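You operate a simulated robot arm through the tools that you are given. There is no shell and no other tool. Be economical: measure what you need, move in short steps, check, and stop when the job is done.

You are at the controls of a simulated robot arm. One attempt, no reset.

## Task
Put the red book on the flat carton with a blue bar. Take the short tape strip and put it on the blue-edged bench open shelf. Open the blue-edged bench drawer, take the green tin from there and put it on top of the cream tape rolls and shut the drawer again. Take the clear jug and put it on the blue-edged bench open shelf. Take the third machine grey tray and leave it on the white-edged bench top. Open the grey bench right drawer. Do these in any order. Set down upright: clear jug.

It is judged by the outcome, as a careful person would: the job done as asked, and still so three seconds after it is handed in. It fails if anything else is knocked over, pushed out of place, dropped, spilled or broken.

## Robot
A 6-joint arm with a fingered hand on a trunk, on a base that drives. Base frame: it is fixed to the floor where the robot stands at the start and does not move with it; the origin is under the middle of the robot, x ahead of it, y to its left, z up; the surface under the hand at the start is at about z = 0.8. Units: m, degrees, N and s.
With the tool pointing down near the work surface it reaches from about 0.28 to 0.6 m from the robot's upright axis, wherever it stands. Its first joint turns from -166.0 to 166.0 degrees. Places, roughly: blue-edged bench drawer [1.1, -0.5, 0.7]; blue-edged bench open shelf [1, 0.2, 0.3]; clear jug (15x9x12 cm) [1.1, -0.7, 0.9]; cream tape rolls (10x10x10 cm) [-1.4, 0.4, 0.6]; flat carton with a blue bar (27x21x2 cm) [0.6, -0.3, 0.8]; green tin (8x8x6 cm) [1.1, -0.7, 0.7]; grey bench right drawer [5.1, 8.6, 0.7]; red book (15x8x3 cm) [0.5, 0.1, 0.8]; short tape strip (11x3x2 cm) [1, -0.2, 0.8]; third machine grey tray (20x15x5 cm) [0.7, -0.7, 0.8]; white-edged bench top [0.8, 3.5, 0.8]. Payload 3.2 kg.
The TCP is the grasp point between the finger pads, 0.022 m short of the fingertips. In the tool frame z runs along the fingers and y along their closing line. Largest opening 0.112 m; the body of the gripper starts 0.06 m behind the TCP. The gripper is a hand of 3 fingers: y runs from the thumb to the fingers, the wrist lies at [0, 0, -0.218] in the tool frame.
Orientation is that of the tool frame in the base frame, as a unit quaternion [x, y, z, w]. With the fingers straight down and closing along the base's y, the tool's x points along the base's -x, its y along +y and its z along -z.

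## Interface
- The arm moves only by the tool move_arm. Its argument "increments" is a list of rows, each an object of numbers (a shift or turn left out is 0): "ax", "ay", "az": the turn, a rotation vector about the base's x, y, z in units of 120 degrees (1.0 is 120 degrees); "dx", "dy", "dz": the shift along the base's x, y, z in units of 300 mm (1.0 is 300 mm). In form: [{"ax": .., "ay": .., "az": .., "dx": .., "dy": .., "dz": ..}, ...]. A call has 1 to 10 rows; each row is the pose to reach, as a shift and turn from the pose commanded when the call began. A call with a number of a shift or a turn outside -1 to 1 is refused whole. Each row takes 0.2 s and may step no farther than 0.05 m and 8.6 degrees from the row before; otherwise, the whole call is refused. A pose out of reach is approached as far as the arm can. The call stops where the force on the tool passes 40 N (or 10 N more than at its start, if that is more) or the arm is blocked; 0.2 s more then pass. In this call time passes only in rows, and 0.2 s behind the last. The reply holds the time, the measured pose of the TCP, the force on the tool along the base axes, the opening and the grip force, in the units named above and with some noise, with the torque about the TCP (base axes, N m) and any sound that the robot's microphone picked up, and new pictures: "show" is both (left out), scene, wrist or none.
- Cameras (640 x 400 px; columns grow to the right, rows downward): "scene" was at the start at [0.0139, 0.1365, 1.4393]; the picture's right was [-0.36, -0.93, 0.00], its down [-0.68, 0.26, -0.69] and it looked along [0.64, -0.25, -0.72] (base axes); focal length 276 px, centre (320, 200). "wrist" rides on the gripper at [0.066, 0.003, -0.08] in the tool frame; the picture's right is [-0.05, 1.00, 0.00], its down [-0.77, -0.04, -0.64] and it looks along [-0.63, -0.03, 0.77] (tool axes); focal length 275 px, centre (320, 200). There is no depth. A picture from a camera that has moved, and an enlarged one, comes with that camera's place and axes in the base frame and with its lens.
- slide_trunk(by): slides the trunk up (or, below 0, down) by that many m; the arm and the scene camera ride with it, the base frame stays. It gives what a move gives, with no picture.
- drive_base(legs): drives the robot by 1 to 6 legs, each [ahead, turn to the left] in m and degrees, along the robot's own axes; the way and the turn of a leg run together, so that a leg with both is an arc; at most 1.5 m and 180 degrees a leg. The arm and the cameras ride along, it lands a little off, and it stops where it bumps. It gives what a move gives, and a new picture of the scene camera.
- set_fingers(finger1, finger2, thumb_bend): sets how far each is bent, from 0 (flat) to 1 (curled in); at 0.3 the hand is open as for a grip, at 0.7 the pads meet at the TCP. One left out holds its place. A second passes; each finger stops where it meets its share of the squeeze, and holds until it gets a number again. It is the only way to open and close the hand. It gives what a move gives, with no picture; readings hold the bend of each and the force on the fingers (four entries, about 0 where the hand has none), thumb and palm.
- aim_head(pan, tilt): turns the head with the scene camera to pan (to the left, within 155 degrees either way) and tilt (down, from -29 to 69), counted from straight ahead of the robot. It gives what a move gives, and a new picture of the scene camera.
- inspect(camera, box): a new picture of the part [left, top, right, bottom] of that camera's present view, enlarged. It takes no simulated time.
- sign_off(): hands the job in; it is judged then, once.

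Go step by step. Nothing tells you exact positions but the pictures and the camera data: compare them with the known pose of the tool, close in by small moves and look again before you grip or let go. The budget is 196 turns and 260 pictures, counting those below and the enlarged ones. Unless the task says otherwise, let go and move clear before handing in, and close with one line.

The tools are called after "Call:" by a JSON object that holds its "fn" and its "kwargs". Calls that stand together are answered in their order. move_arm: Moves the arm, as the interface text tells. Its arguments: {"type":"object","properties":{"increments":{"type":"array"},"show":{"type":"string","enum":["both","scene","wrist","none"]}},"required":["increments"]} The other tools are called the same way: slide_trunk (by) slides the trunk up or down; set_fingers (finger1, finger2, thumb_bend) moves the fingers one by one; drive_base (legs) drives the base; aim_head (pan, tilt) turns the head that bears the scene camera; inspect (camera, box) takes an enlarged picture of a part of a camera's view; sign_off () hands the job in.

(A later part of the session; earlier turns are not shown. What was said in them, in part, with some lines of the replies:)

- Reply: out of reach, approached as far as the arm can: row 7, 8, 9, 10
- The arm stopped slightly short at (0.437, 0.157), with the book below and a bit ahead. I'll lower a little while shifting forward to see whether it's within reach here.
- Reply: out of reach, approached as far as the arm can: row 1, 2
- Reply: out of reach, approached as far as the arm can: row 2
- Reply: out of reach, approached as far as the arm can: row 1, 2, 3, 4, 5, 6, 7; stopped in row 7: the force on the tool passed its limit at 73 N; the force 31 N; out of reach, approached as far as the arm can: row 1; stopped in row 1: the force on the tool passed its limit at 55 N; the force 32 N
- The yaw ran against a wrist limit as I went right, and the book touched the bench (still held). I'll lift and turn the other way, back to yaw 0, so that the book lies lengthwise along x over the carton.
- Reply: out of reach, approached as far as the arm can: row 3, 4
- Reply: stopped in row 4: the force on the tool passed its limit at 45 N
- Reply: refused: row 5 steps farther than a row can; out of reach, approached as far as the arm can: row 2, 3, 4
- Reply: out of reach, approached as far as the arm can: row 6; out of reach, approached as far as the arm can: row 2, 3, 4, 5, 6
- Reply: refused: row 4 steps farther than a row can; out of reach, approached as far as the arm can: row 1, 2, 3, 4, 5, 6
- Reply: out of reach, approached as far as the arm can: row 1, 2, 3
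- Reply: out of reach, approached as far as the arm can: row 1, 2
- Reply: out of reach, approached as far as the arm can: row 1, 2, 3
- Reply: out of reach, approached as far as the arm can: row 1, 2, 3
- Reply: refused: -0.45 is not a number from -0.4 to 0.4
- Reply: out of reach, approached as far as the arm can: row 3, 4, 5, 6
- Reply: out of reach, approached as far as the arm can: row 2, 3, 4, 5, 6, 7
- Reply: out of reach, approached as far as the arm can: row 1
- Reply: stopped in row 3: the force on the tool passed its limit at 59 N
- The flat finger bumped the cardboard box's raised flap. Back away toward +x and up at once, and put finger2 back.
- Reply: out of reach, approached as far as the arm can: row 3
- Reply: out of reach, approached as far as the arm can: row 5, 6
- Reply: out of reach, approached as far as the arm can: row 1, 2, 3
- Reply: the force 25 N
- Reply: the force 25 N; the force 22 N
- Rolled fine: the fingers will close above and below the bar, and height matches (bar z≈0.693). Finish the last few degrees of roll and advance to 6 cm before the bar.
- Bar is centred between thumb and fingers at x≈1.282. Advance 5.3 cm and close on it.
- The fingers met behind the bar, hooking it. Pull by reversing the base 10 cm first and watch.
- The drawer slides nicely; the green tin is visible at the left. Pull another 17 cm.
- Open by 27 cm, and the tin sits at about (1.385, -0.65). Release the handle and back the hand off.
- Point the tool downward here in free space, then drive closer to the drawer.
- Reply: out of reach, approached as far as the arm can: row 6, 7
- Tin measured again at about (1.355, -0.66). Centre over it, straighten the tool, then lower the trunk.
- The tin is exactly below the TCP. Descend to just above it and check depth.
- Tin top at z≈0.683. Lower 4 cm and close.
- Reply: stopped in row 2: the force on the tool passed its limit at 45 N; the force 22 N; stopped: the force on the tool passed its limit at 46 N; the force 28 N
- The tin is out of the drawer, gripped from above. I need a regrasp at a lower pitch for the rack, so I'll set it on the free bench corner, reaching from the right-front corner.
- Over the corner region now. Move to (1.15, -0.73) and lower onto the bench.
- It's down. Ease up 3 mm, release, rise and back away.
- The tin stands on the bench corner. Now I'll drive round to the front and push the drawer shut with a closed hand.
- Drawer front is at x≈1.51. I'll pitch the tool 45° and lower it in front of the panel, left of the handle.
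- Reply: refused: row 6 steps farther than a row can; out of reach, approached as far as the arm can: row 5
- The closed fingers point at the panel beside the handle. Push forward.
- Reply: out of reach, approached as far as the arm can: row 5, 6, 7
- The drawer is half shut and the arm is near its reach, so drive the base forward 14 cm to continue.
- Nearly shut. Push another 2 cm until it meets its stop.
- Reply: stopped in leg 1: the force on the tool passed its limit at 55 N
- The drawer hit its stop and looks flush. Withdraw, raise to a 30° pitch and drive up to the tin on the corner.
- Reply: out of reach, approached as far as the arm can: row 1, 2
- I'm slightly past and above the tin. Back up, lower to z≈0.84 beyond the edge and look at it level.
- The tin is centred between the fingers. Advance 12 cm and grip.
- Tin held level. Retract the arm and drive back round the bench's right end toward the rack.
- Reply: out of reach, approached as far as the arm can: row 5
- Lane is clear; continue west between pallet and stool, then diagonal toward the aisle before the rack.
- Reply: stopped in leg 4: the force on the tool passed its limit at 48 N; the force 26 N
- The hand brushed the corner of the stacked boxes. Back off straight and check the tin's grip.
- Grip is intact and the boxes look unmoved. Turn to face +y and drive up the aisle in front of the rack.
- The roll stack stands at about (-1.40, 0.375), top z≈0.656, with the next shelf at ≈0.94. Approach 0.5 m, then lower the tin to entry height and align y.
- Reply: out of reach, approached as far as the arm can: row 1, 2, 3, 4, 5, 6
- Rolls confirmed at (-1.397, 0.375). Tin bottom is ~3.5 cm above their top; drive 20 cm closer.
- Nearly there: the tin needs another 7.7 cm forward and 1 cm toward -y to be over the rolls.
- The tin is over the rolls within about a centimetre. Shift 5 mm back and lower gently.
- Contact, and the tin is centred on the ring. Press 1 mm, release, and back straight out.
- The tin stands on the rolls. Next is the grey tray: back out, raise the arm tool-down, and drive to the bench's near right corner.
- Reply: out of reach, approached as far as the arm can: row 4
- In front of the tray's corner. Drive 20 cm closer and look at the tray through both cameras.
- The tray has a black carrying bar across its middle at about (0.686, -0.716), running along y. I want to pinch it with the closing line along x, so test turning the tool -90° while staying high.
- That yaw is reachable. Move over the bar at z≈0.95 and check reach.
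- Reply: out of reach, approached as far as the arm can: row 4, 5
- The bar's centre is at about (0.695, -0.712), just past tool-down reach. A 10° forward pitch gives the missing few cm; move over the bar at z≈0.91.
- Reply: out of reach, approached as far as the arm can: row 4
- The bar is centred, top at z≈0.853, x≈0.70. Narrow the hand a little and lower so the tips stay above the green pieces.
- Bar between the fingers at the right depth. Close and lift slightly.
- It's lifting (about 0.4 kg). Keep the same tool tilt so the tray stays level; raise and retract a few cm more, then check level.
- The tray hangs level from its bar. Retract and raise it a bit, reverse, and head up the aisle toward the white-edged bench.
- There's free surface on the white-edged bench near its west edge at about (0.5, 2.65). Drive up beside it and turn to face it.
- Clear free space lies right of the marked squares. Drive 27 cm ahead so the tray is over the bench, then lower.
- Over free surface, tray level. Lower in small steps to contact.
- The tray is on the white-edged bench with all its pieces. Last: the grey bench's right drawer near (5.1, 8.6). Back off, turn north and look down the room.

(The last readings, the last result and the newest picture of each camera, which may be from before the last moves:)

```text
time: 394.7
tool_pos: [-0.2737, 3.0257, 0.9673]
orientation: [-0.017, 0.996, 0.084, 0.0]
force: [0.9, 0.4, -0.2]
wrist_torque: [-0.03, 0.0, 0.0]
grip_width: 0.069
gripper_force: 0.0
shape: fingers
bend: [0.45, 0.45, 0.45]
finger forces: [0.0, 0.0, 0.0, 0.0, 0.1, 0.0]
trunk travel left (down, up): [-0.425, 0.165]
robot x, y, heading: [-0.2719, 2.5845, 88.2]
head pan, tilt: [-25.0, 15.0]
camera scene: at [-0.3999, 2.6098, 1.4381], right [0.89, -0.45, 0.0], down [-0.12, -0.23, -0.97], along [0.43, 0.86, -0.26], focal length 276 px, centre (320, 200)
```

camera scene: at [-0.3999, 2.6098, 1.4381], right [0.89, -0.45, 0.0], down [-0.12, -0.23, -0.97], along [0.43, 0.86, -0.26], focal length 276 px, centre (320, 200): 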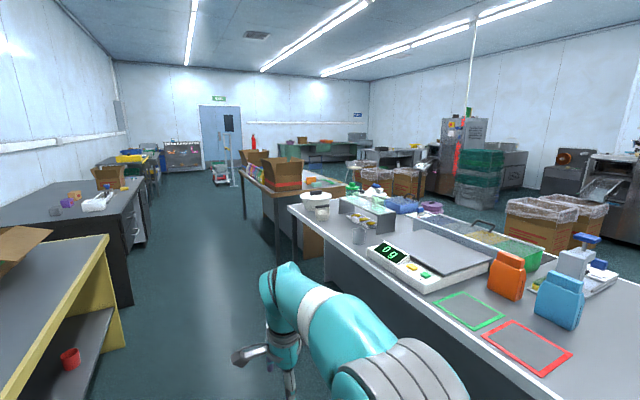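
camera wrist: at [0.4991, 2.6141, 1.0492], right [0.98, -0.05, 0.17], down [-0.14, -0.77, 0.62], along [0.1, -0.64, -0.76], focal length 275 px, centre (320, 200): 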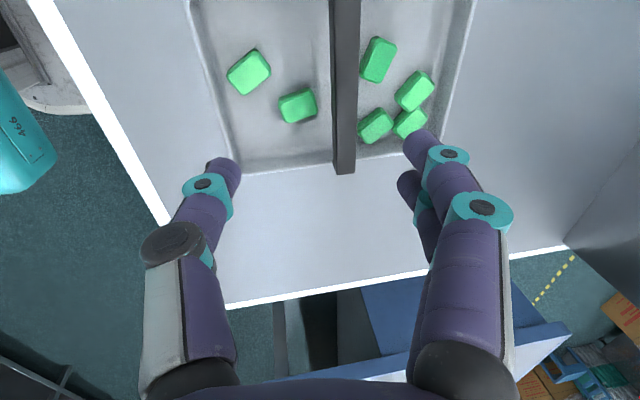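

Call:
{"fn": "inspect", "kwargs": {"camera": "scene", "box": [180, 90, 500, 250]}}

```text
2.00 times, centred on (340, 170) of scene
camera zoom: at [-0.3999, 2.6098, 1.4381], right [0.89, -0.45, 0.0], down [-0.12, -0.23, -0.97], along [0.43, 0.86, -0.26], focal length 552 px, centre (280, 260)
```

zoom: 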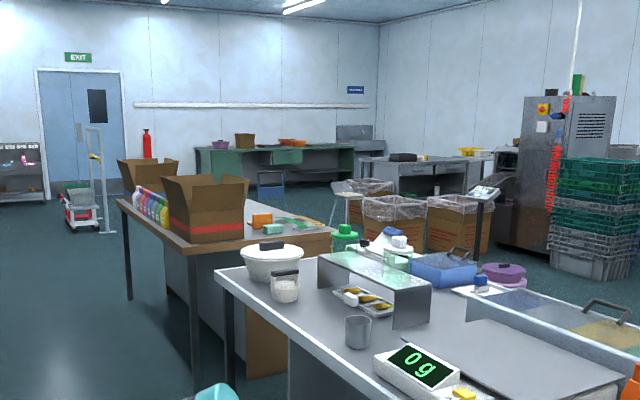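

Call:
{"fn": "inspect", "kwargs": {"camera": "scene", "box": [330, 145, 430, 205]}}

```text
6.40 times, centred on (380, 175) of scene
camera zoom: at [-0.3999, 2.6098, 1.4381], right [0.89, -0.45, 0.0], down [-0.12, -0.23, -0.97], along [0.43, 0.86, -0.26], focal length 1768 px, centre (-64, 360)
```

zoom: 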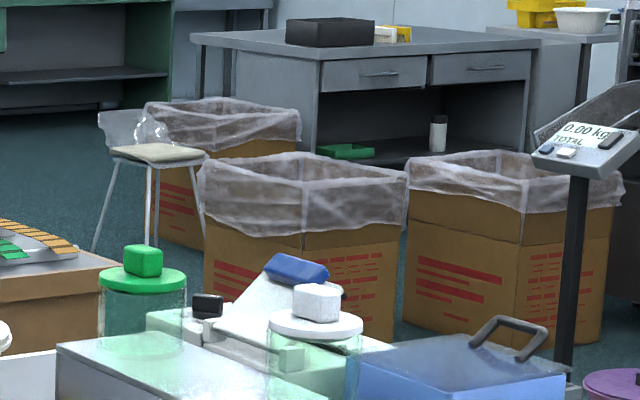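

The grey bench stands at the far end, front facing -y, with two drawers; the right handle is near (5.0-5.1, 8.25). Drive up the clear west aisle first and re-look from there.

Call:
{"fn": "drive_base", "kwargs": {"legs": [[0, 1], [1.5, 0], [1.5, 0], [1.4, 0]]}}

Call:
{"fn": "aim_head", "kwargs": {"pan": -70, "tilt": 18}}

```text
time: 415.9
tool_pos: [-0.158, 7.3687, 0.9686]
orientation: [-0.007, 0.996, 0.084, 0.001]
force: [-0.1, 0.3, -0.2]
wrist_torque: [0.01, 0.0, 0.04]
grip_width: 0.0688
gripper_force: 0.1
shape: fingers
bend: [0.45, 0.45, 0.45]
finger forces: [0.0, 0.0, 0.1, 0.1, 0.0, 0.0]
trunk travel left (down, up): [-0.425, 0.165]
robot x, y, heading: [-0.1667, 6.9247, 87.3]
head pan, tilt: [-25.0, 15.0]
camera scene: at [-0.2911, 6.9555, 1.4381], right [0.89, -0.46, 0.0], down [-0.12, -0.23, -0.97], along [0.45, 0.86, -0.26], focal length 276 px, centre (320, 200)
```

scene: 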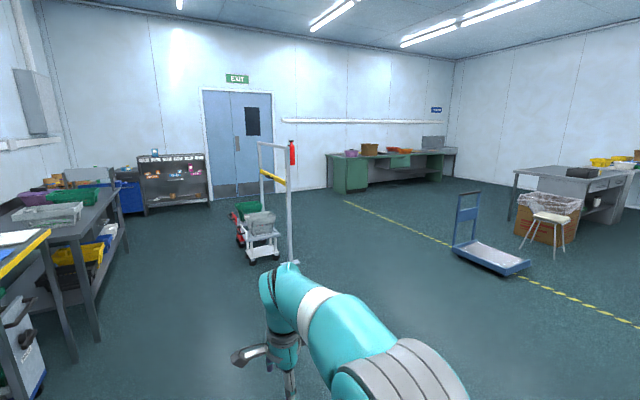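

```text
time: 417.0
tool_pos: [-0.1576, 7.3683, 0.968]
orientation: [-0.007, 0.996, 0.084, 0.0]
force: [0.7, -0.6, -0.8]
wrist_torque: [0.0, 0.02, -0.02]
grip_width: 0.069
gripper_force: 0.2
shape: fingers
bend: [0.45, 0.45, 0.45]
finger forces: [0.0, 0.1, 0.0, 0.1, 0.0, 0.0]
trunk travel left (down, up): [-0.425, 0.165]
robot x, y, heading: [-0.1618, 6.9251, 87.4]
head pan, tilt: [-70.0, 18.0]
camera scene: at [-0.2454, 6.9006, 1.4332], right [0.3, -0.95, 0.0], down [-0.29, -0.09, -0.95], along [0.91, 0.28, -0.31], focal length 276 px, centre (320, 200)
```

scene: 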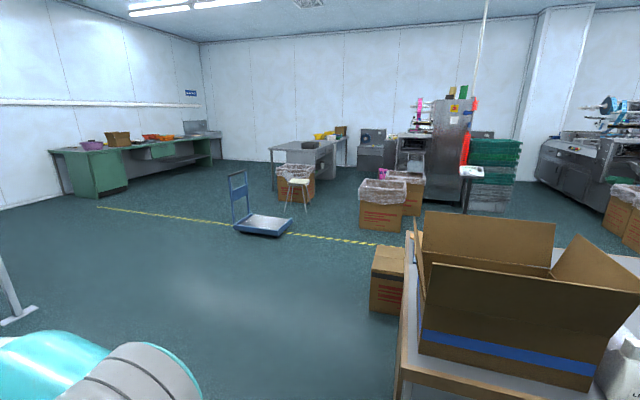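

The floor is clear along y≈7.75 between the platform trolley (≈(2.45, 8.46)) and the bagged boxes (≈(2.94, 7.09)). Drive there and head east.

Call:
{"fn": "drive_base", "kwargs": {"legs": [[0.83, 0], [0, -87], [1.4, 0]]}}

Call:
{"fn": "aim_head", "kwargs": {"pan": 0, "tilt": 25}}

```text
time: 432.0
tool_pos: [1.7339, 7.8127, 0.9684]
orientation: [0.673, 0.735, 0.061, 0.057]
force: [-0.3, -0.5, 0.6]
wrist_torque: [0.02, 0.01, -0.04]
grip_width: 0.0689
gripper_force: 0.0
shape: fingers
bend: [0.45, 0.45, 0.45]
finger forces: [0.1, 0.0, 0.0, 0.0, 0.0, 0.1]
trunk travel left (down, up): [-0.425, 0.165]
robot x, y, heading: [1.2911, 7.7911, 1.5]
head pan, tilt: [-70.0, 18.0]
camera scene: at [1.2591, 7.8643, 1.4332], right [-0.93, -0.37, 0.0], down [-0.11, 0.29, -0.95], along [0.35, -0.88, -0.31], focal length 276 px, centre (320, 200)
```

scene: 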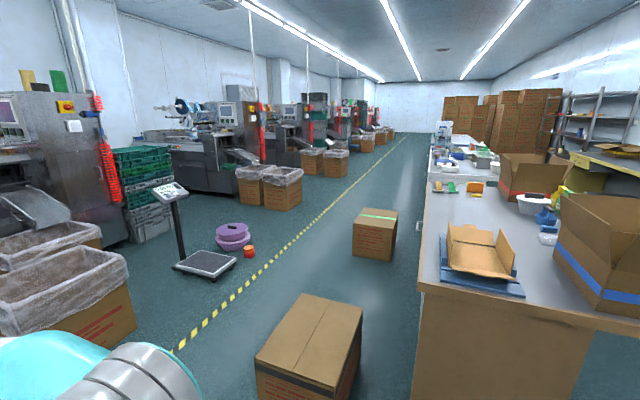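

```text
time: 433.4
tool_pos: [1.7315, 7.8123, 0.9681]
orientation: [0.673, 0.735, 0.062, 0.057]
force: [0.3, -0.2, 0.6]
wrist_torque: [-0.02, 0.04, -0.03]
grip_width: 0.069
gripper_force: 0.0
shape: fingers
bend: [0.45, 0.45, 0.45]
finger forces: [0.0, 0.0, 0.1, 0.0, 0.0, 0.0]
trunk travel left (down, up): [-0.425, 0.165]
robot x, y, heading: [1.2926, 7.7857, 1.4]
head pan, tilt: [0.0, 25.0]
camera scene: at [1.3169, 7.9535, 1.4219], right [0.03, -1.0, 0.0], down [-0.42, -0.01, -0.91], along [0.91, 0.02, -0.42], focal length 276 px, centre (320, 200)
```

scene: 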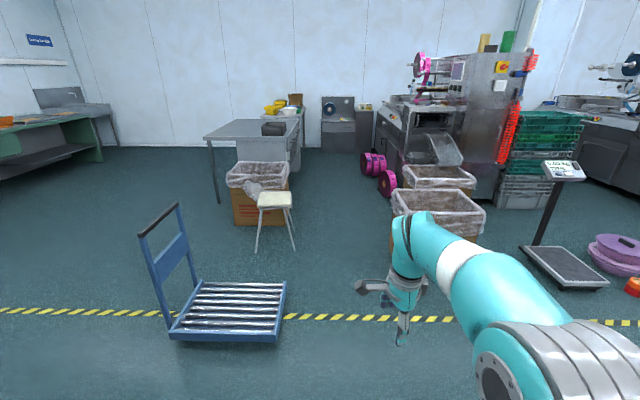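

The corridor ahead is about 0.85 m wide and I'm centred in it. Straighten and drive east 3 m, watching for the pink reels on the floor near (4.7, 7.1).

Call:
{"fn": "drive_base", "kwargs": {"legs": [[0, -1.5], [1.5, 0], [1.4, 0]]}}

```text
time: 447.8
tool_pos: [4.6455, 7.7286, 0.9686]
orientation: [0.696, 0.713, 0.059, 0.058]
force: [-0.4, -0.8, 1.2]
wrist_torque: [0.0, -0.01, 0.01]
grip_width: 0.0691
gripper_force: 0.2
shape: fingers
bend: [0.45, 0.45, 0.45]
finger forces: [0.0, 0.0, 0.0, 0.0, 0.1, 0.0]
trunk travel left (down, up): [-0.425, 0.165]
robot x, y, heading: [4.2027, 7.7335, -1.9]
head pan, tilt: [0.0, 25.0]
camera scene: at [4.2404, 7.8957, 1.4219], right [-0.04, -1.0, 0.0], down [-0.42, 0.02, -0.91], along [0.91, -0.03, -0.42], focal length 276 px, centre (320, 200)
```

scene: 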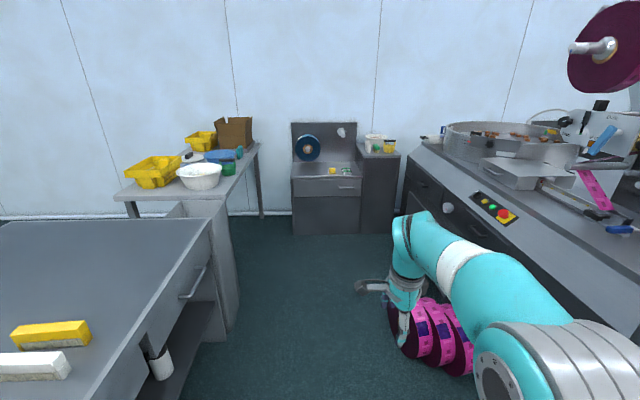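

The right drawer handle is at about (5.07, 8.34, 0.70), and the reels sit south-east at y<7.45. I'll stop at x≈4.7, turn toward the handle, and pull with the arm.

Call:
{"fn": "drive_base", "kwargs": {"legs": [[0.48, 0], [0, 64]]}}

Call:
{"fn": "slide_trunk", "kwargs": {"by": -0.1}}

Call:
{"fn": "aim_head", "kwargs": {"pan": 0, "tilt": 40}}

```text
time: 453.5
tool_pos: [4.8806, 8.1129, 0.9692]
orientation: [0.208, 0.975, 0.082, 0.018]
force: [0.0, -0.1, 0.4]
wrist_torque: [0.01, 0.03, -0.01]
grip_width: 0.0688
gripper_force: 0.1
shape: fingers
bend: [0.45, 0.45, 0.45]
finger forces: [0.1, 0.1, 0.0, 0.0, 0.0, 0.1]
trunk travel left (down, up): [-0.425, 0.165]
robot x, y, heading: [4.6861, 7.7125, 62.7]
head pan, tilt: [0.0, 25.0]
camera scene: at [4.5529, 7.8194, 1.4219], right [0.89, -0.46, 0.0], down [-0.2, -0.37, -0.91], along [0.42, 0.8, -0.42], focal length 276 px, centre (320, 200)
```

scene: 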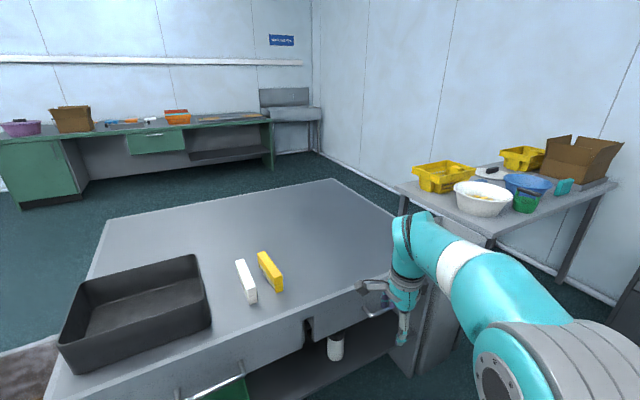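

```text
time: 454.8
tool_pos: [4.8794, 8.1137, 0.8694]
orientation: [0.208, 0.975, 0.081, 0.019]
force: [-0.8, -0.1, 0.1]
wrist_torque: [0.0, -0.02, 0.02]
grip_width: 0.0689
gripper_force: 0.0
shape: fingers
bend: [0.45, 0.45, 0.45]
finger forces: [0.1, 0.0, 0.0, 0.0, 0.0, 0.0]
trunk travel left (down, up): [-0.325, 0.265]
robot x, y, heading: [4.6847, 7.713, 62.6]
head pan, tilt: [0.0, 25.0]
```

```text
time: 455.6
tool_pos: [4.8794, 8.1137, 0.8688]
orientation: [0.208, 0.975, 0.081, 0.018]
force: [0.1, 0.0, 0.3]
wrist_torque: [0.02, -0.01, -0.03]
grip_width: 0.069
gripper_force: 0.1
shape: fingers
bend: [0.45, 0.45, 0.45]
finger forces: [0.1, 0.0, 0.0, 0.1, 0.0, 0.1]
trunk travel left (down, up): [-0.325, 0.265]
robot x, y, heading: [4.6859, 7.7147, 62.6]
head pan, tilt: [0.0, 40.0]
camera scene: at [4.5497, 7.8131, 1.2986], right [0.89, -0.46, 0.0], down [-0.3, -0.57, -0.77], along [0.36, 0.68, -0.64], focal length 276 px, centre (320, 200)
```

scene: 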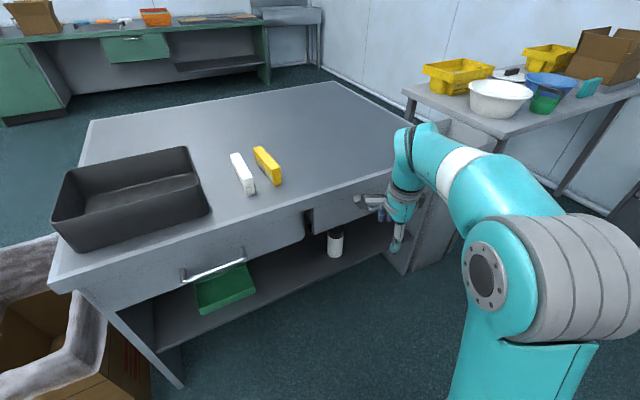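

The arm's sideways limit means I should stand nearly below the handle's x while avoiding the reels. Re-park at about (4.78, 7.62) facing north, then look.

Call:
{"fn": "drive_base", "kwargs": {"legs": [[0, 72], [-0.13, 0], [0, -45]]}}

Call:
{"fn": "aim_head", "kwargs": {"pan": -12, "tilt": 38}}

```text
time: 462.1
tool_pos: [4.7662, 8.0647, 0.8687]
orientation: [-0.03, 0.996, 0.083, -0.001]
force: [-0.4, 0.6, 0.6]
wrist_torque: [-0.03, 0.0, -0.01]
grip_width: 0.0691
gripper_force: 0.0
shape: fingers
bend: [0.45, 0.45, 0.45]
finger forces: [0.0, 0.0, 0.1, 0.0, 0.0, 0.0]
trunk travel left (down, up): [-0.325, 0.265]
robot x, y, heading: [4.7758, 7.6202, 89.8]
head pan, tilt: [0.0, 40.0]
camera scene: at [4.6125, 7.6465, 1.2986], right [1.0, 0.0, 0.0], down [0.0, -0.64, -0.77], along [0.0, 0.77, -0.64], focal length 276 px, centre (320, 200)
```

scene: 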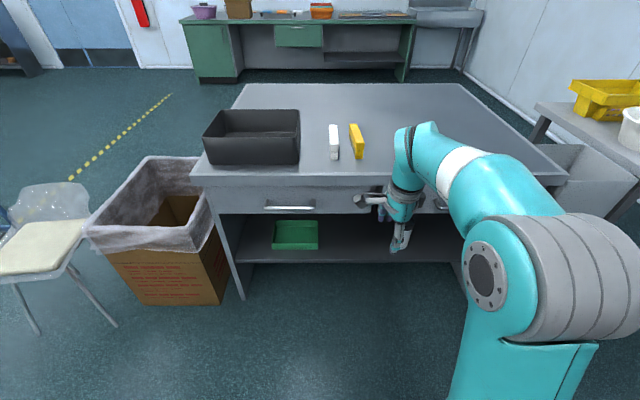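

```text
time: 462.9
tool_pos: [4.7672, 8.0653, 0.8688]
orientation: [-0.03, 0.996, 0.083, -0.001]
force: [-1.0, -0.3, 0.4]
wrist_torque: [-0.02, 0.0, 0.02]
grip_width: 0.0686
gripper_force: 0.1
shape: fingers
bend: [0.45, 0.45, 0.45]
finger forces: [0.0, 0.0, 0.0, 0.1, 0.0, 0.0]
trunk travel left (down, up): [-0.325, 0.265]
robot x, y, heading: [4.7785, 7.6229, 90.0]
head pan, tilt: [-12.0, 38.0]
camera scene: at [4.6303, 7.6459, 1.3015], right [0.98, -0.21, 0.0], down [-0.13, -0.6, -0.79], along [0.16, 0.77, -0.62], focal length 276 px, centre (320, 200)
```

scene: 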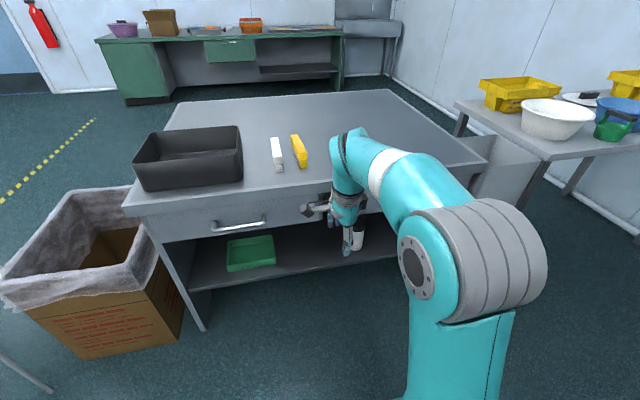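

Pitch the tool up to horizontal while moving to a pre-grasp point in front of the right drawer.

Call:
{"fn": "move_arm", "kwargs": {"increments": [{"ax": 0.066, "dx": 0.084, "dy": 0.06, "dz": -0.056}, {"ax": 0.132, "dx": 0.168, "dy": 0.12, "dz": -0.112}, {"ax": 0.198, "dx": 0.252, "dy": 0.18, "dz": -0.168}, {"ax": 0.264, "dx": 0.336, "dy": 0.24, "dz": -0.224}, {"ax": 0.33, "dx": 0.42, "dy": 0.3, "dz": -0.28}, {"ax": 0.396, "dx": 0.504, "dy": 0.36, "dz": -0.336}, {"ax": 0.462, "dx": 0.588, "dy": 0.42, "dz": -0.392}, {"ax": 0.528, "dx": 0.672, "dy": 0.48, "dz": -0.448}, {"ax": 0.594, "dx": 0.756, "dy": 0.54, "dz": -0.504}, {"ax": 0.66, "dx": 0.84, "dy": 0.6, "dz": -0.56}]}}

```text
time: 465.1
tool_pos: [5.0683, 8.2925, 0.7179]
orientation: [-0.024, 0.716, 0.698, 0.012]
force: [0.4, -0.1, 0.4]
wrist_torque: [0.0, -0.04, -0.01]
grip_width: 0.0692
gripper_force: 0.0
shape: fingers
bend: [0.45, 0.45, 0.45]
finger forces: [0.0, 0.1, 0.0, 0.0, 0.0, 0.0]
out of reach, approached as far as the arm can: row 5, 7, 8, 9, 10
trunk travel left (down, up): [-0.325, 0.265]
robot x, y, heading: [4.7796, 7.6184, 89.9]
head pan, tilt: [-12.0, 38.0]
camera scene: at [4.6303, 7.6458, 1.3016], right [0.98, -0.21, 0.0], down [-0.13, -0.6, -0.79], along [0.17, 0.77, -0.62], focal length 276 px, centre (320, 200)
camera wrist: at [5.0062, 8.2109, 0.7194], right [0.0, 0.03, 1.0], down [0.78, -0.62, 0.02], along [0.62, 0.78, -0.02], focal length 275 px, centre (320, 200)
```

scene: 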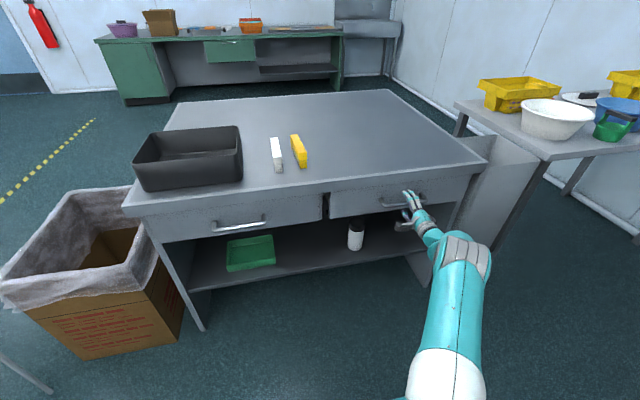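
wrist: 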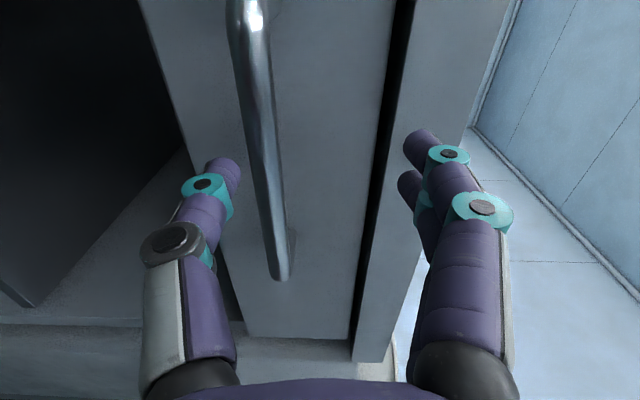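

The hand is right at the handle; the bar is at z≈0.688, 3 cm below the tool axis. Lower 3 cm, check, then advance.

Call:
{"fn": "move_arm", "kwargs": {"increments": [{"dz": -0.05}, {"dz": -0.1}], "show": "wrist"}}

```text
time: 465.6
tool_pos: [5.0736, 8.2996, 0.6871]
orientation: [-0.024, 0.715, 0.699, 0.016]
force: [0.3, 0.0, -0.1]
wrist_torque: [0.03, -0.01, -0.01]
grip_width: 0.0692
gripper_force: 0.1
shape: fingers
bend: [0.45, 0.45, 0.45]
finger forces: [0.1, 0.0, 0.0, 0.0, 0.1, 0.0]
out of reach, approached as far as the arm can: row 1, 2
trunk travel left (down, up): [-0.325, 0.265]
robot x, y, heading: [4.783, 7.6194, 89.9]
head pan, tilt: [-12.0, 38.0]
camera wrist: at [5.0088, 8.218, 0.6884], right [-0.01, 0.02, 1.0], down [0.78, -0.63, 0.02], along [0.63, 0.78, -0.01], focal length 275 px, centre (320, 200)
```

wrist: 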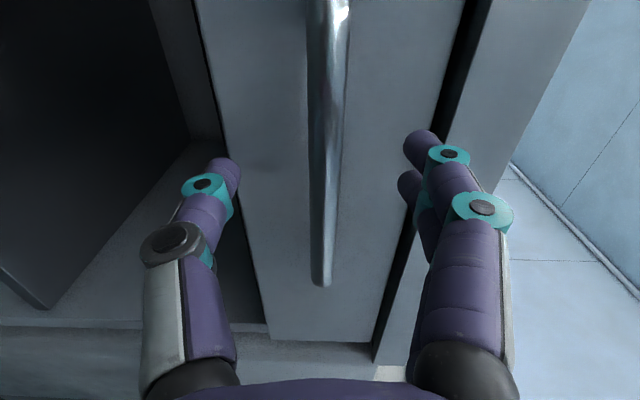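

Bar is centred now, at y≈8.33. Advance 3.3 cm and close.

Call:
{"fn": "move_arm", "kwargs": {"increments": [{"dy": 0.06}, {"dy": 0.115}], "show": "wrist"}}

```text
time: 466.2
tool_pos: [5.0701, 8.3345, 0.6884]
orientation: [-0.024, 0.714, 0.699, 0.018]
force: [0.3, -0.1, 0.0]
wrist_torque: [0.03, -0.04, -0.03]
grip_width: 0.0692
gripper_force: 0.1
shape: fingers
bend: [0.45, 0.45, 0.45]
finger forces: [0.0, 0.0, 0.0, 0.1, 0.0, 0.0]
trunk travel left (down, up): [-0.325, 0.265]
robot x, y, heading: [4.7768, 7.6221, 89.8]
head pan, tilt: [-12.0, 38.0]
camera wrist: at [5.0064, 8.2536, 0.6895], right [-0.01, 0.02, 1.0], down [0.78, -0.63, 0.02], along [0.63, 0.78, -0.01], focal length 275 px, centre (320, 200)
```

wrist: 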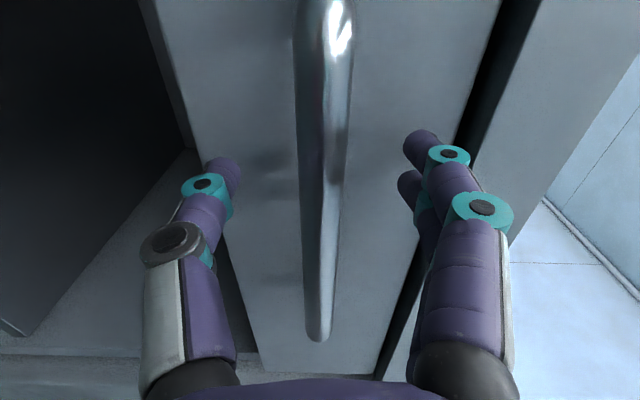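

Call:
{"fn": "set_fingers", "kwargs": {"finger1": 0.75, "finger2": 0.75, "thumb_bend": 0.75}}

Call:
{"fn": "drive_base", "kwargs": {"legs": [[-0.08, 0]]}}

```text
time: 467.2
tool_pos: [5.0699, 8.3354, 0.6875]
orientation: [-0.023, 0.715, 0.699, 0.017]
force: [-0.3, 3.1, -1.4]
wrist_torque: [0.0, 0.03, 0.01]
grip_width: 0.0
gripper_force: 4.1
shape: fingers
bend: [0.74, 0.74, 0.73]
finger forces: [2.3, 1.9, 0.1, 0.0, 4.8, 0.1]
trunk travel left (down, up): [-0.325, 0.265]
robot x, y, heading: [4.7815, 7.6235, 90.1]
head pan, tilt: [-12.0, 38.0]
```

```text
time: 468.3
tool_pos: [5.0724, 8.2539, 0.688]
orientation: [-0.023, 0.714, 0.699, 0.018]
force: [0.2, -0.1, 0.7]
wrist_torque: [0.03, 0.0, -0.02]
grip_width: 0.0
gripper_force: 0.0
shape: fingers
bend: [0.74, 0.74, 0.73]
finger forces: [0.0, 0.1, 0.1, 0.1, 0.1, 0.0]
trunk travel left (down, up): [-0.325, 0.265]
robot x, y, heading: [4.7791, 7.5456, 89.9]
head pan, tilt: [-12.0, 38.0]
camera scene: at [4.6304, 7.5671, 1.3016], right [0.98, -0.21, 0.0], down [-0.13, -0.6, -0.79], along [0.17, 0.77, -0.62], focal length 276 px, centre (320, 200)
```

scene: 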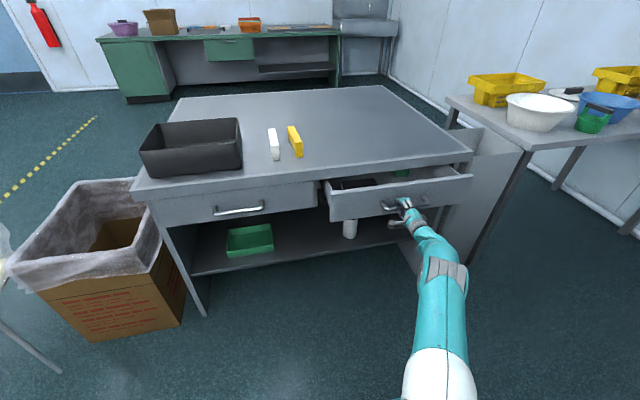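

The drawer is coming out. Before reversing further, check where the reels are behind me on the right.

Call:
{"fn": "aim_head", "kwargs": {"pan": -140, "tilt": 50}}

```text
time: 470.4
tool_pos: [5.072, 8.2548, 0.6884]
orientation: [-0.023, 0.714, 0.7, 0.019]
force: [0.2, 0.0, 0.2]
wrist_torque: [0.01, 0.0, 0.01]
grip_width: 0.0
gripper_force: 0.0
shape: fingers
bend: [0.74, 0.74, 0.73]
finger forces: [0.0, 0.0, 0.0, 0.0, 0.1, 0.1]
trunk travel left (down, up): [-0.325, 0.265]
robot x, y, heading: [4.776, 7.542, 89.5]
head pan, tilt: [-140.0, 50.0]
camera scene: at [4.6613, 7.4234, 1.2844], right [-0.77, -0.64, 0.0], down [-0.49, 0.59, -0.64], along [0.41, -0.49, -0.77], focal length 276 px, centre (320, 200)
```

scene: 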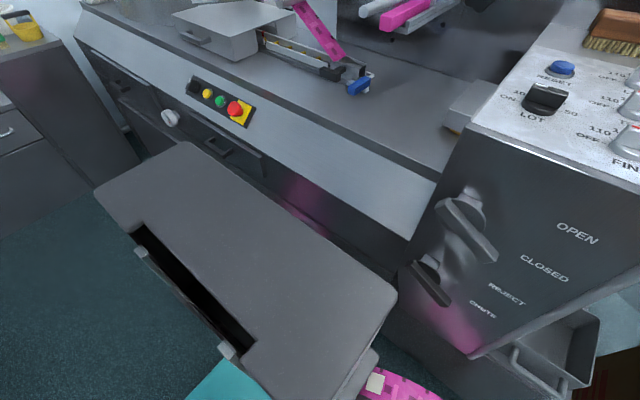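

A reel stands right behind my base, so no more reversing. Pull further with the arm alone.

Call:
{"fn": "move_arm", "kwargs": {"increments": [{"dy": -0.12}, {"dy": -0.24}, {"dy": -0.36}], "show": "none"}}

Call:
{"fn": "aim_head", "kwargs": {"pan": -12, "tilt": 40}}

```text
time: 471.2
tool_pos: [5.1096, 8.1826, 0.6912]
orientation: [-0.023, 0.715, 0.698, 0.016]
force: [0.4, 0.5, -1.6]
wrist_torque: [0.06, -0.06, 0.02]
grip_width: 0.0
gripper_force: 0.5
shape: fingers
bend: [0.74, 0.74, 0.73]
finger forces: [0.0, 0.0, 0.0, 0.0, 1.9, 0.0]
out of reach, approached as far as the arm can: row 2, 3
trunk travel left (down, up): [-0.325, 0.265]
robot x, y, heading: [4.7763, 7.5415, 90.1]
head pan, tilt: [-140.0, 50.0]
```

```text
time: 473.3
tool_pos: [5.108, 8.1832, 0.6932]
orientation: [-0.024, 0.715, 0.698, 0.015]
force: [0.7, 0.5, -1.0]
wrist_torque: [0.04, -0.01, 0.0]
grip_width: 0.0
gripper_force: 0.5
shape: fingers
bend: [0.74, 0.74, 0.73]
finger forces: [0.1, 0.0, 0.1, 0.0, 1.1, 0.0]
trunk travel left (down, up): [-0.325, 0.265]
robot x, y, heading: [4.7799, 7.5405, 89.8]
head pan, tilt: [-12.0, 40.0]
camera scene: at [4.6302, 7.5658, 1.2986], right [0.98, -0.21, 0.0], down [-0.14, -0.63, -0.77], along [0.16, 0.75, -0.64], focal length 276 px, centre (320, 200)
```

scene: 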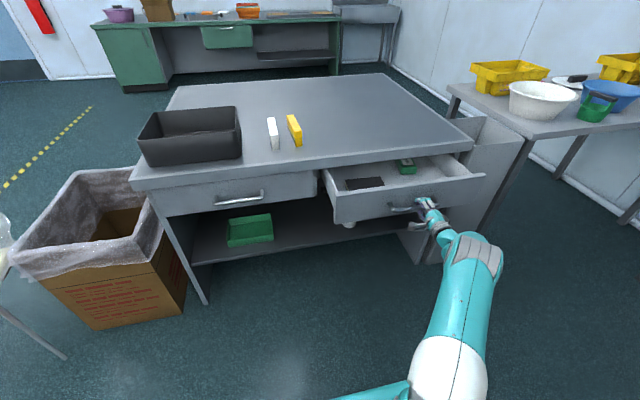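

Open about 15 cm. Turn the tool slightly toward the arm's direction while pulling to gain more travel.

Call:
{"fn": "move_arm", "kwargs": {"increments": [{"az": -0.06, "dy": -0.08, "dx": -0.03}, {"az": -0.12, "dy": -0.18, "dx": -0.06}, {"az": -0.18, "dy": -0.28, "dx": -0.08}, {"az": -0.22, "dy": -0.38, "dx": -0.08}], "show": "scene"}}

```text
time: 473.9
tool_pos: [5.1566, 8.1929, 0.702]
orientation: [0.059, 0.722, 0.683, 0.091]
force: [-9.5, 1.0, -13.0]
wrist_torque: [0.36, 0.14, 0.05]
grip_width: 0.0
gripper_force: 18.4
shape: fingers
bend: [0.75, 0.75, 0.75]
finger forces: [0.0, 0.0, 0.0, 0.0, 36.7, 0.0]
out of reach, approached as far as the arm can: row 1, 2, 3
trunk travel left (down, up): [-0.325, 0.265]
robot x, y, heading: [4.779, 7.5418, 90.2]
head pan, tilt: [-12.0, 40.0]
stopped in row 3: the force on the tool passed its limit at 59 N (the readings are from after the stop); the commanded pose is now the measured one
camera scene: at [4.6299, 7.5654, 1.2984], right [0.98, -0.2, 0.0], down [-0.13, -0.63, -0.77], along [0.16, 0.75, -0.64], focal length 276 px, centre (320, 200)
```

scene: 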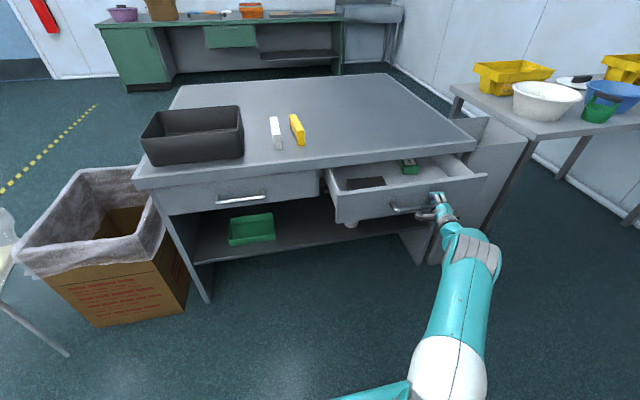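

The hook reached the bar's end. The drawer is open about 15 cm; release and withdraw, then I'll pinch the drawer front from above to pull it further.

Call:
{"fn": "set_fingers", "kwargs": {"finger1": 0.35, "finger2": 0.35, "thumb_bend": 0.35}}

Call:
{"fn": "move_arm", "kwargs": {"increments": [{"dy": -0.06, "dx": 0.0, "az": -0.04}, {"dy": -0.14, "dx": 0.01, "az": -0.1}, {"dy": -0.22, "dx": 0.02, "az": -0.16}], "show": "wrist"}}

```text
time: 474.9
tool_pos: [5.1586, 8.1926, 0.7064]
orientation: [0.059, 0.72, 0.685, 0.093]
force: [-0.3, -0.6, 0.1]
wrist_torque: [0.01, 0.0, -0.01]
grip_width: 0.0974
gripper_force: 0.1
shape: fingers
bend: [0.35, 0.35, 0.35]
finger forces: [0.0, 0.0, 0.1, 0.0, 0.1, 0.0]
trunk travel left (down, up): [-0.325, 0.265]
robot x, y, heading: [4.7808, 7.5444, 90.0]
head pan, tilt: [-12.0, 40.0]
```

```text
time: 475.7
tool_pos: [5.2587, 8.1746, 0.7242]
orientation: [0.176, 0.704, 0.659, 0.196]
force: [-0.3, 0.7, -0.6]
wrist_torque: [0.05, 0.02, -0.02]
grip_width: 0.0974
gripper_force: 0.1
shape: fingers
bend: [0.35, 0.35, 0.35]
finger forces: [0.1, 0.1, 0.1, 0.0, 0.1, 0.1]
out of reach, approached as far as the arm can: row 1, 2, 3
trunk travel left (down, up): [-0.325, 0.265]
robot x, y, heading: [4.7777, 7.5384, 90.0]
head pan, tilt: [-12.0, 40.0]
camera wrist: at [5.1616, 8.1396, 0.7291], right [0.03, 0.04, 1.0], down [0.34, -0.94, 0.03], along [0.94, 0.34, -0.04], focal length 275 px, centre (320, 200)
```

wrist: 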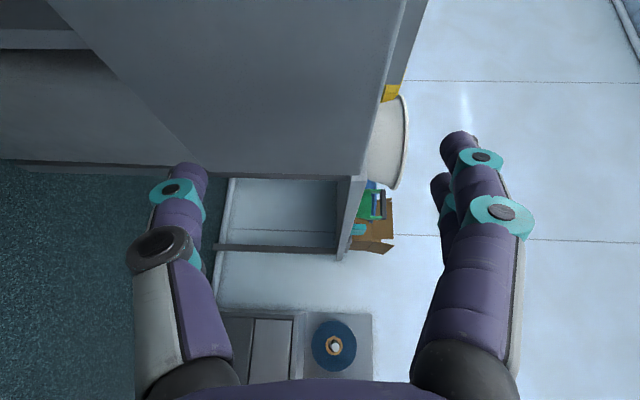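

The hand is clear of the handle. Rise and swing the tool down in front of the drawer.

Call:
{"fn": "move_arm", "kwargs": {"increments": [{"dz": 0.14, "dx": -0.04, "dy": -0.03, "ax": -0.055, "ay": 0.033}, {"dz": 0.27, "dx": -0.08, "dy": -0.06, "ax": -0.11, "ay": 0.066}, {"dz": 0.4, "dx": -0.13, "dy": -0.1, "ax": -0.165, "ay": 0.099}, {"dz": 0.52, "dx": -0.19, "dy": -0.15, "ax": -0.222, "ay": 0.132}, {"dz": 0.62, "dx": -0.27, "dy": -0.2, "ax": -0.28, "ay": 0.165}, {"dz": 0.7, "dx": -0.36, "dy": -0.26, "ax": -0.338, "ay": 0.2}, {"dz": 0.75, "dx": -0.46, "dy": -0.33, "ax": -0.396, "ay": 0.234}, {"dz": 0.75, "dx": -0.56, "dy": -0.41, "ax": -0.454, "ay": 0.268}, {"dz": 0.75, "dx": -0.64, "dy": -0.5, "ax": -0.512, "ay": 0.302}, {"dz": 0.75, "dx": -0.7, "dy": -0.58, "ax": -0.57, "ay": 0.336}], "show": "none"}}

Call:
{"fn": "drive_base", "kwargs": {"legs": [[0.17, 0]]}}

```text
time: 477.9
tool_pos: [5.0466, 7.9977, 0.9528]
orientation: [0.237, 0.969, 0.064, 0.031]
force: [0.0, 0.3, 1.1]
wrist_torque: [-0.01, 0.01, 0.0]
grip_width: 0.0979
gripper_force: 0.1
shape: fingers
bend: [0.35, 0.35, 0.35]
finger forces: [0.0, 0.0, 0.0, 0.0, 0.0, 0.0]
out of reach, approached as far as the arm can: row 3
trunk travel left (down, up): [-0.325, 0.265]
robot x, y, heading: [4.7827, 7.5417, 89.8]
head pan, tilt: [-12.0, 40.0]
```

```text
time: 479.4
tool_pos: [5.0472, 8.1686, 0.9514]
orientation: [0.239, 0.968, 0.065, 0.03]
force: [-0.3, 0.5, 0.2]
wrist_torque: [0.01, -0.01, 0.0]
grip_width: 0.0978
gripper_force: 0.0
shape: fingers
bend: [0.35, 0.35, 0.35]
finger forces: [0.1, 0.0, 0.0, 0.0, 0.1, 0.0]
trunk travel left (down, up): [-0.325, 0.265]
robot x, y, heading: [4.7814, 7.7127, 90.0]
head pan, tilt: [-12.0, 40.0]
camera scene: at [4.6297, 7.7354, 1.2986], right [0.98, -0.21, 0.0], down [-0.13, -0.63, -0.77], along [0.16, 0.75, -0.64], focal length 276 px, centre (320, 200)
```

scene: 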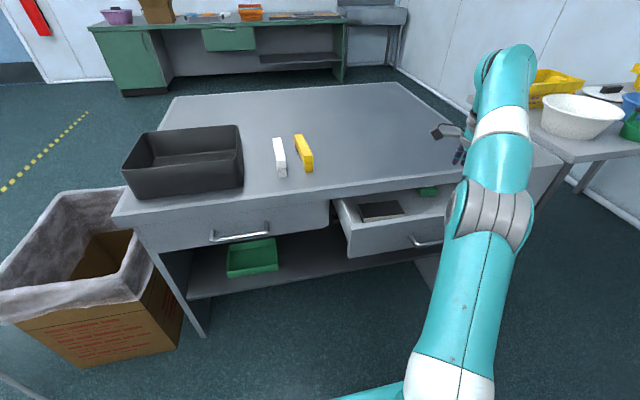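

Drawer front edge is at y≈8.235, top z≈0.745. Straighten the tool over it, left of the handle, and look.

Call:
{"fn": "move_arm", "kwargs": {"increments": [{"ax": -0.016, "ay": 0.007, "az": 0.058, "dx": -0.06, "dy": 0.05}, {"ax": -0.032, "ay": 0.015, "az": 0.116, "dx": -0.13, "dy": 0.11}, {"ax": -0.048, "ay": 0.022, "az": 0.174, "dx": -0.2, "dy": 0.17, "dz": -0.1}, {"ax": -0.063, "ay": 0.029, "az": 0.231, "dx": -0.257, "dy": 0.22, "dz": -0.2}, {"ax": -0.063, "ay": 0.029, "az": 0.231, "dx": -0.257, "dy": 0.22, "dz": -0.35}], "show": "wrist"}}

```text
time: 480.6
tool_pos: [4.9627, 8.2359, 0.8765]
orientation: [-0.003, 1.0, -0.001, -0.001]
force: [0.1, -0.1, 0.3]
wrist_torque: [0.01, -0.02, 0.0]
grip_width: 0.0978
gripper_force: 0.2
shape: fingers
bend: [0.35, 0.35, 0.35]
finger forces: [0.0, 0.0, 0.1, 0.1, 0.1, 0.1]
out of reach, approached as far as the arm can: row 2, 3, 4, 5
trunk travel left (down, up): [-0.325, 0.265]
robot x, y, heading: [4.7739, 7.7131, 90.0]
head pan, tilt: [-12.0, 40.0]
camera wrist: at [4.8977, 8.2384, 0.9566], right [0.04, 1.0, 0.0], down [0.77, -0.03, 0.64], along [0.64, -0.03, -0.77], focal length 275 px, centre (320, 200)
```

wrist: 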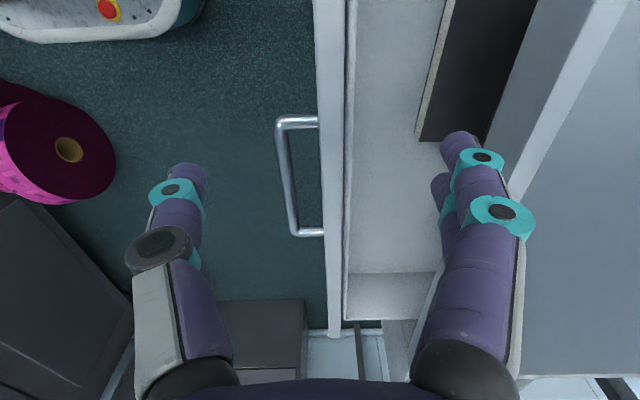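

The drawer front is centred between thumb and fingers. Narrow a little, lower over the panel and pinch.

Call:
{"fn": "set_fingers", "kwargs": {"finger1": 0.45, "finger2": 0.45, "thumb_bend": 0.45}}

Call:
{"fn": "move_arm", "kwargs": {"increments": [{"dz": -0.13, "dy": 0.005}, {"dz": -0.26, "dy": 0.01}, {"dz": -0.38, "dy": 0.01}, {"dz": -0.45, "dy": 0.01}], "show": "wrist"}}

```text
time: 481.6
tool_pos: [4.9619, 8.2372, 0.8761]
orientation: [-0.002, 1.0, 0.0, 0.0]
force: [0.5, -0.5, -0.6]
wrist_torque: [0.0, 0.01, 0.02]
grip_width: 0.0703
gripper_force: 0.0
shape: fingers
bend: [0.45, 0.45, 0.45]
finger forces: [0.1, 0.0, 0.0, 0.0, 0.0, 0.0]
trunk travel left (down, up): [-0.325, 0.265]
robot x, y, heading: [4.7815, 7.7108, 90.0]
head pan, tilt: [-12.0, 40.0]
```

```text
time: 482.6
tool_pos: [4.9629, 8.2362, 0.8758]
orientation: [-0.002, 1.0, -0.001, 0.0]
force: [0.0, 0.5, 0.4]
wrist_torque: [-0.02, -0.01, -0.02]
grip_width: 0.07
gripper_force: 0.0
shape: fingers
bend: [0.45, 0.45, 0.45]
finger forces: [0.0, 0.0, 0.0, 0.0, 0.0, 0.0]
out of reach, approached as far as the arm can: row 1, 2, 3, 4
trunk travel left (down, up): [-0.325, 0.265]
robot x, y, heading: [4.7802, 7.714, 90.3]
head pan, tilt: [-12.0, 40.0]
camera wrist: at [4.8978, 8.2387, 0.9565], right [0.04, 1.0, 0.0], down [0.77, -0.03, 0.64], along [0.64, -0.03, -0.77], focal length 275 px, centre (320, 200)
```

wrist: 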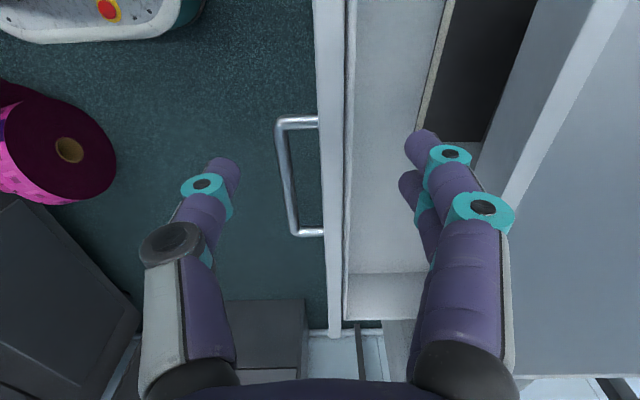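

The arm won't lower in this pose, so lower the trunk 14 cm instead.

Call:
{"fn": "slide_trunk", "kwargs": {"by": -0.14}}

Call:
{"fn": "inspect", "kwargs": {"camera": "wrist", "box": [0, 0, 640, 400]}}

```text
time: 484.3
tool_pos: [4.9611, 8.2354, 0.7363]
orientation: [-0.002, 1.0, -0.001, 0.0]
force: [0.5, -0.4, 0.8]
wrist_torque: [0.02, -0.02, -0.02]
grip_width: 0.0702
gripper_force: 0.1
shape: fingers
bend: [0.45, 0.45, 0.45]
finger forces: [0.0, 0.0, 0.1, 0.0, 0.1, 0.1]
trunk travel left (down, up): [-0.185, 0.405]
robot x, y, heading: [4.7838, 7.7135, 90.0]
head pan, tilt: [-12.0, 40.0]
```

```text
1.00 times, centred on (320, 200) of wrist (not enlarged: the box is as wide or as high as the picture)
camera zoom: at [4.8978, 8.2387, 0.8166], right [0.04, 1.0, 0.0], down [0.77, -0.03, 0.64], along [0.64, -0.03, -0.77], focal length 275 px, centre (320, 200)
```

zoom: 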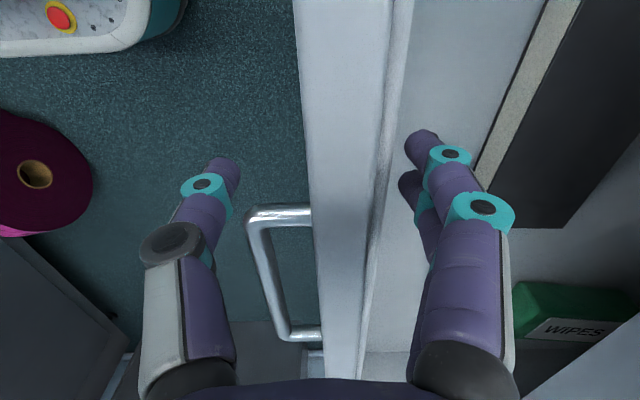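

The panel edge is between thumb and fingers. Pinch and pull with small moves.

Call:
{"fn": "set_fingers", "kwargs": {"finger1": 0.75, "finger2": 0.75, "thumb_bend": 0.75}}

Call:
{"fn": "move_arm", "kwargs": {"increments": [{"dy": -0.08}, {"dy": -0.18}, {"dy": -0.28}, {"dy": -0.38}], "show": "scene"}}

```text
time: 485.3
tool_pos: [4.9627, 8.2372, 0.7349]
orientation: [-0.002, 1.0, -0.002, 0.0]
force: [-0.6, -1.2, -7.0]
wrist_torque: [-0.12, 0.03, 0.03]
grip_width: 0.0252
gripper_force: 15.8
shape: fingers
bend: [0.65, 0.65, 0.65]
finger forces: [7.6, 7.5, 0.0, 0.0, 16.0, 0.0]
trunk travel left (down, up): [-0.185, 0.405]
robot x, y, heading: [4.7766, 7.7148, 90.2]
head pan, tilt: [-12.0, 40.0]
```

```text
time: 486.3
tool_pos: [4.9789, 8.2173, 0.7546]
orientation: [-0.002, 1.0, -0.002, 0.0]
force: [-18.9, 1.2, -2.2]
wrist_torque: [0.01, 0.3, -0.05]
grip_width: 0.0159
gripper_force: 12.2
shape: fingers
bend: [0.71, 0.71, 0.66]
finger forces: [6.3, 6.4, 0.0, 0.0, 11.8, 0.0]
out of reach, approached as far as the arm can: row 1, 2, 3, 4
trunk travel left (down, up): [-0.185, 0.405]
robot x, y, heading: [4.7822, 7.7112, 90.3]
head pan, tilt: [-12.0, 40.0]
camera scene: at [4.6278, 7.7354, 1.1584], right [0.98, -0.2, 0.0], down [-0.13, -0.63, -0.77], along [0.16, 0.75, -0.64], focal length 276 px, centre (320, 200)
```

scene: 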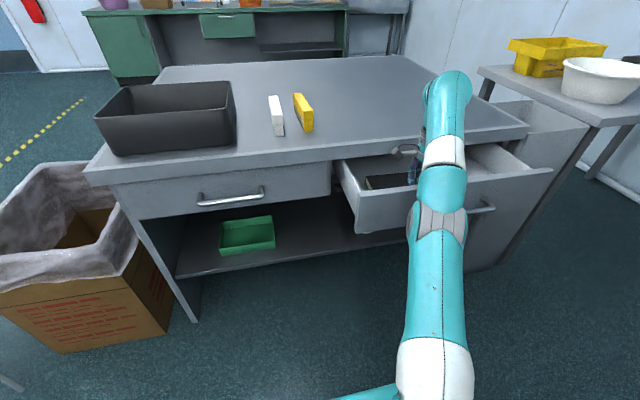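

The grip holds but the arm is at a limit, so pull by reversing the base 16 cm (back to the spot I already occupied).

Call:
{"fn": "drive_base", "kwargs": {"legs": [[-0.16, 0]]}}

```text
time: 487.7
tool_pos: [4.9797, 8.0512, 0.7543]
orientation: [-0.003, 1.0, -0.003, -0.001]
force: [-15.3, -0.1, -1.0]
wrist_torque: [-0.04, 0.27, -0.09]
grip_width: 0.0156
gripper_force: 12.6
shape: fingers
bend: [0.71, 0.71, 0.67]
finger forces: [6.3, 6.2, 0.0, 0.0, 12.9, 0.0]
trunk travel left (down, up): [-0.185, 0.405]
robot x, y, heading: [4.7755, 7.545, 90.1]
head pan, tilt: [-12.0, 40.0]
camera scene: at [4.6283, 7.5702, 1.1584], right [0.98, -0.21, 0.0], down [-0.13, -0.63, -0.77], along [0.16, 0.75, -0.64], focal length 276 px, centre (320, 200)
```

scene: 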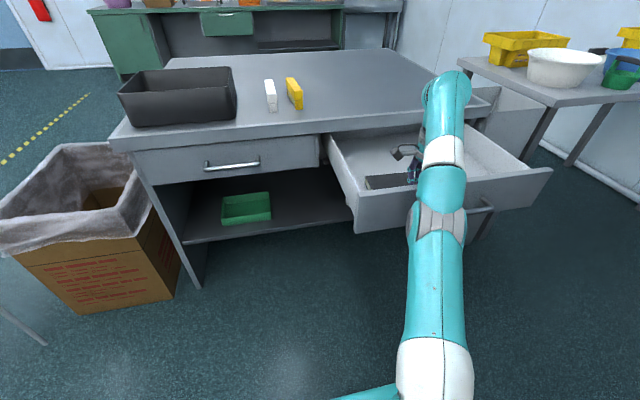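

The drawer is well open (over 30 cm). Release the panel and raise straight up clear.

Call:
{"fn": "set_fingers", "kwargs": {"finger1": 0.42, "finger2": 0.42, "thumb_bend": 0.42}}

Call:
{"fn": "slide_trunk", "kwargs": {"by": 0.25}}

Call:
{"fn": "aim_head", "kwargs": {"pan": -15, "tilt": 45}}

```text
time: 488.7
tool_pos: [4.9805, 8.0511, 0.7545]
orientation: [-0.001, 1.0, -0.003, -0.001]
force: [-0.9, 0.0, 0.3]
wrist_torque: [0.01, 0.01, 0.02]
grip_width: 0.0773
gripper_force: 0.1
shape: fingers
bend: [0.42, 0.42, 0.42]
finger forces: [0.1, 0.0, 0.0, 0.1, 0.1, 0.0]
trunk travel left (down, up): [-0.185, 0.405]
robot x, y, heading: [4.7737, 7.5496, 90.0]
head pan, tilt: [-12.0, 40.0]
```

```text
time: 491.3
tool_pos: [4.982, 8.0514, 1.0032]
orientation: [-0.001, 1.0, -0.003, -0.001]
force: [-0.2, 1.9, -0.4]
wrist_torque: [-0.02, 0.0, -0.03]
grip_width: 0.0774
gripper_force: 0.0
shape: fingers
bend: [0.42, 0.42, 0.42]
finger forces: [0.1, 0.0, 0.0, 0.1, 0.0, 0.0]
trunk travel left (down, up): [-0.435, 0.155]
robot x, y, heading: [4.7803, 7.5479, 90.2]
head pan, tilt: [-12.0, 40.0]
```

```text
time: 492.0
tool_pos: [4.9815, 8.0512, 1.0043]
orientation: [-0.003, 1.0, -0.003, 0.0]
force: [0.2, -0.3, 0.2]
wrist_torque: [-0.01, 0.0, 0.04]
grip_width: 0.0772
gripper_force: 0.1
shape: fingers
bend: [0.42, 0.42, 0.42]
finger forces: [0.0, 0.0, 0.1, 0.0, 0.0, 0.0]
trunk travel left (down, up): [-0.435, 0.155]
robot x, y, heading: [4.7787, 7.5501, 90.5]
head pan, tilt: [-15.0, 45.0]
camera scene: at [4.6332, 7.5656, 1.4013], right [0.97, -0.26, 0.0], down [-0.18, -0.68, -0.71], along [0.18, 0.68, -0.71], focal length 276 px, centre (320, 200)
```

scene: 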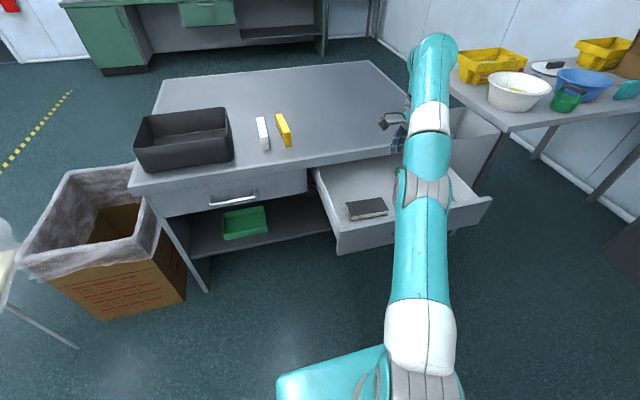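

The drawer stands open with the hand clear, and every other item was placed and checked as I went. Handing in.

Call:
{"fn": "sign_off", "kwargs": {}}

```text
The job is handed in.
```

All the items are placed as asked, the blue-edged bench drawer is shut, the grey bench right drawer is open, and the job is handed in. On the way the hand bumped a stack of boxes and the open cardboard box's flap; both looked unmoved afterwards.
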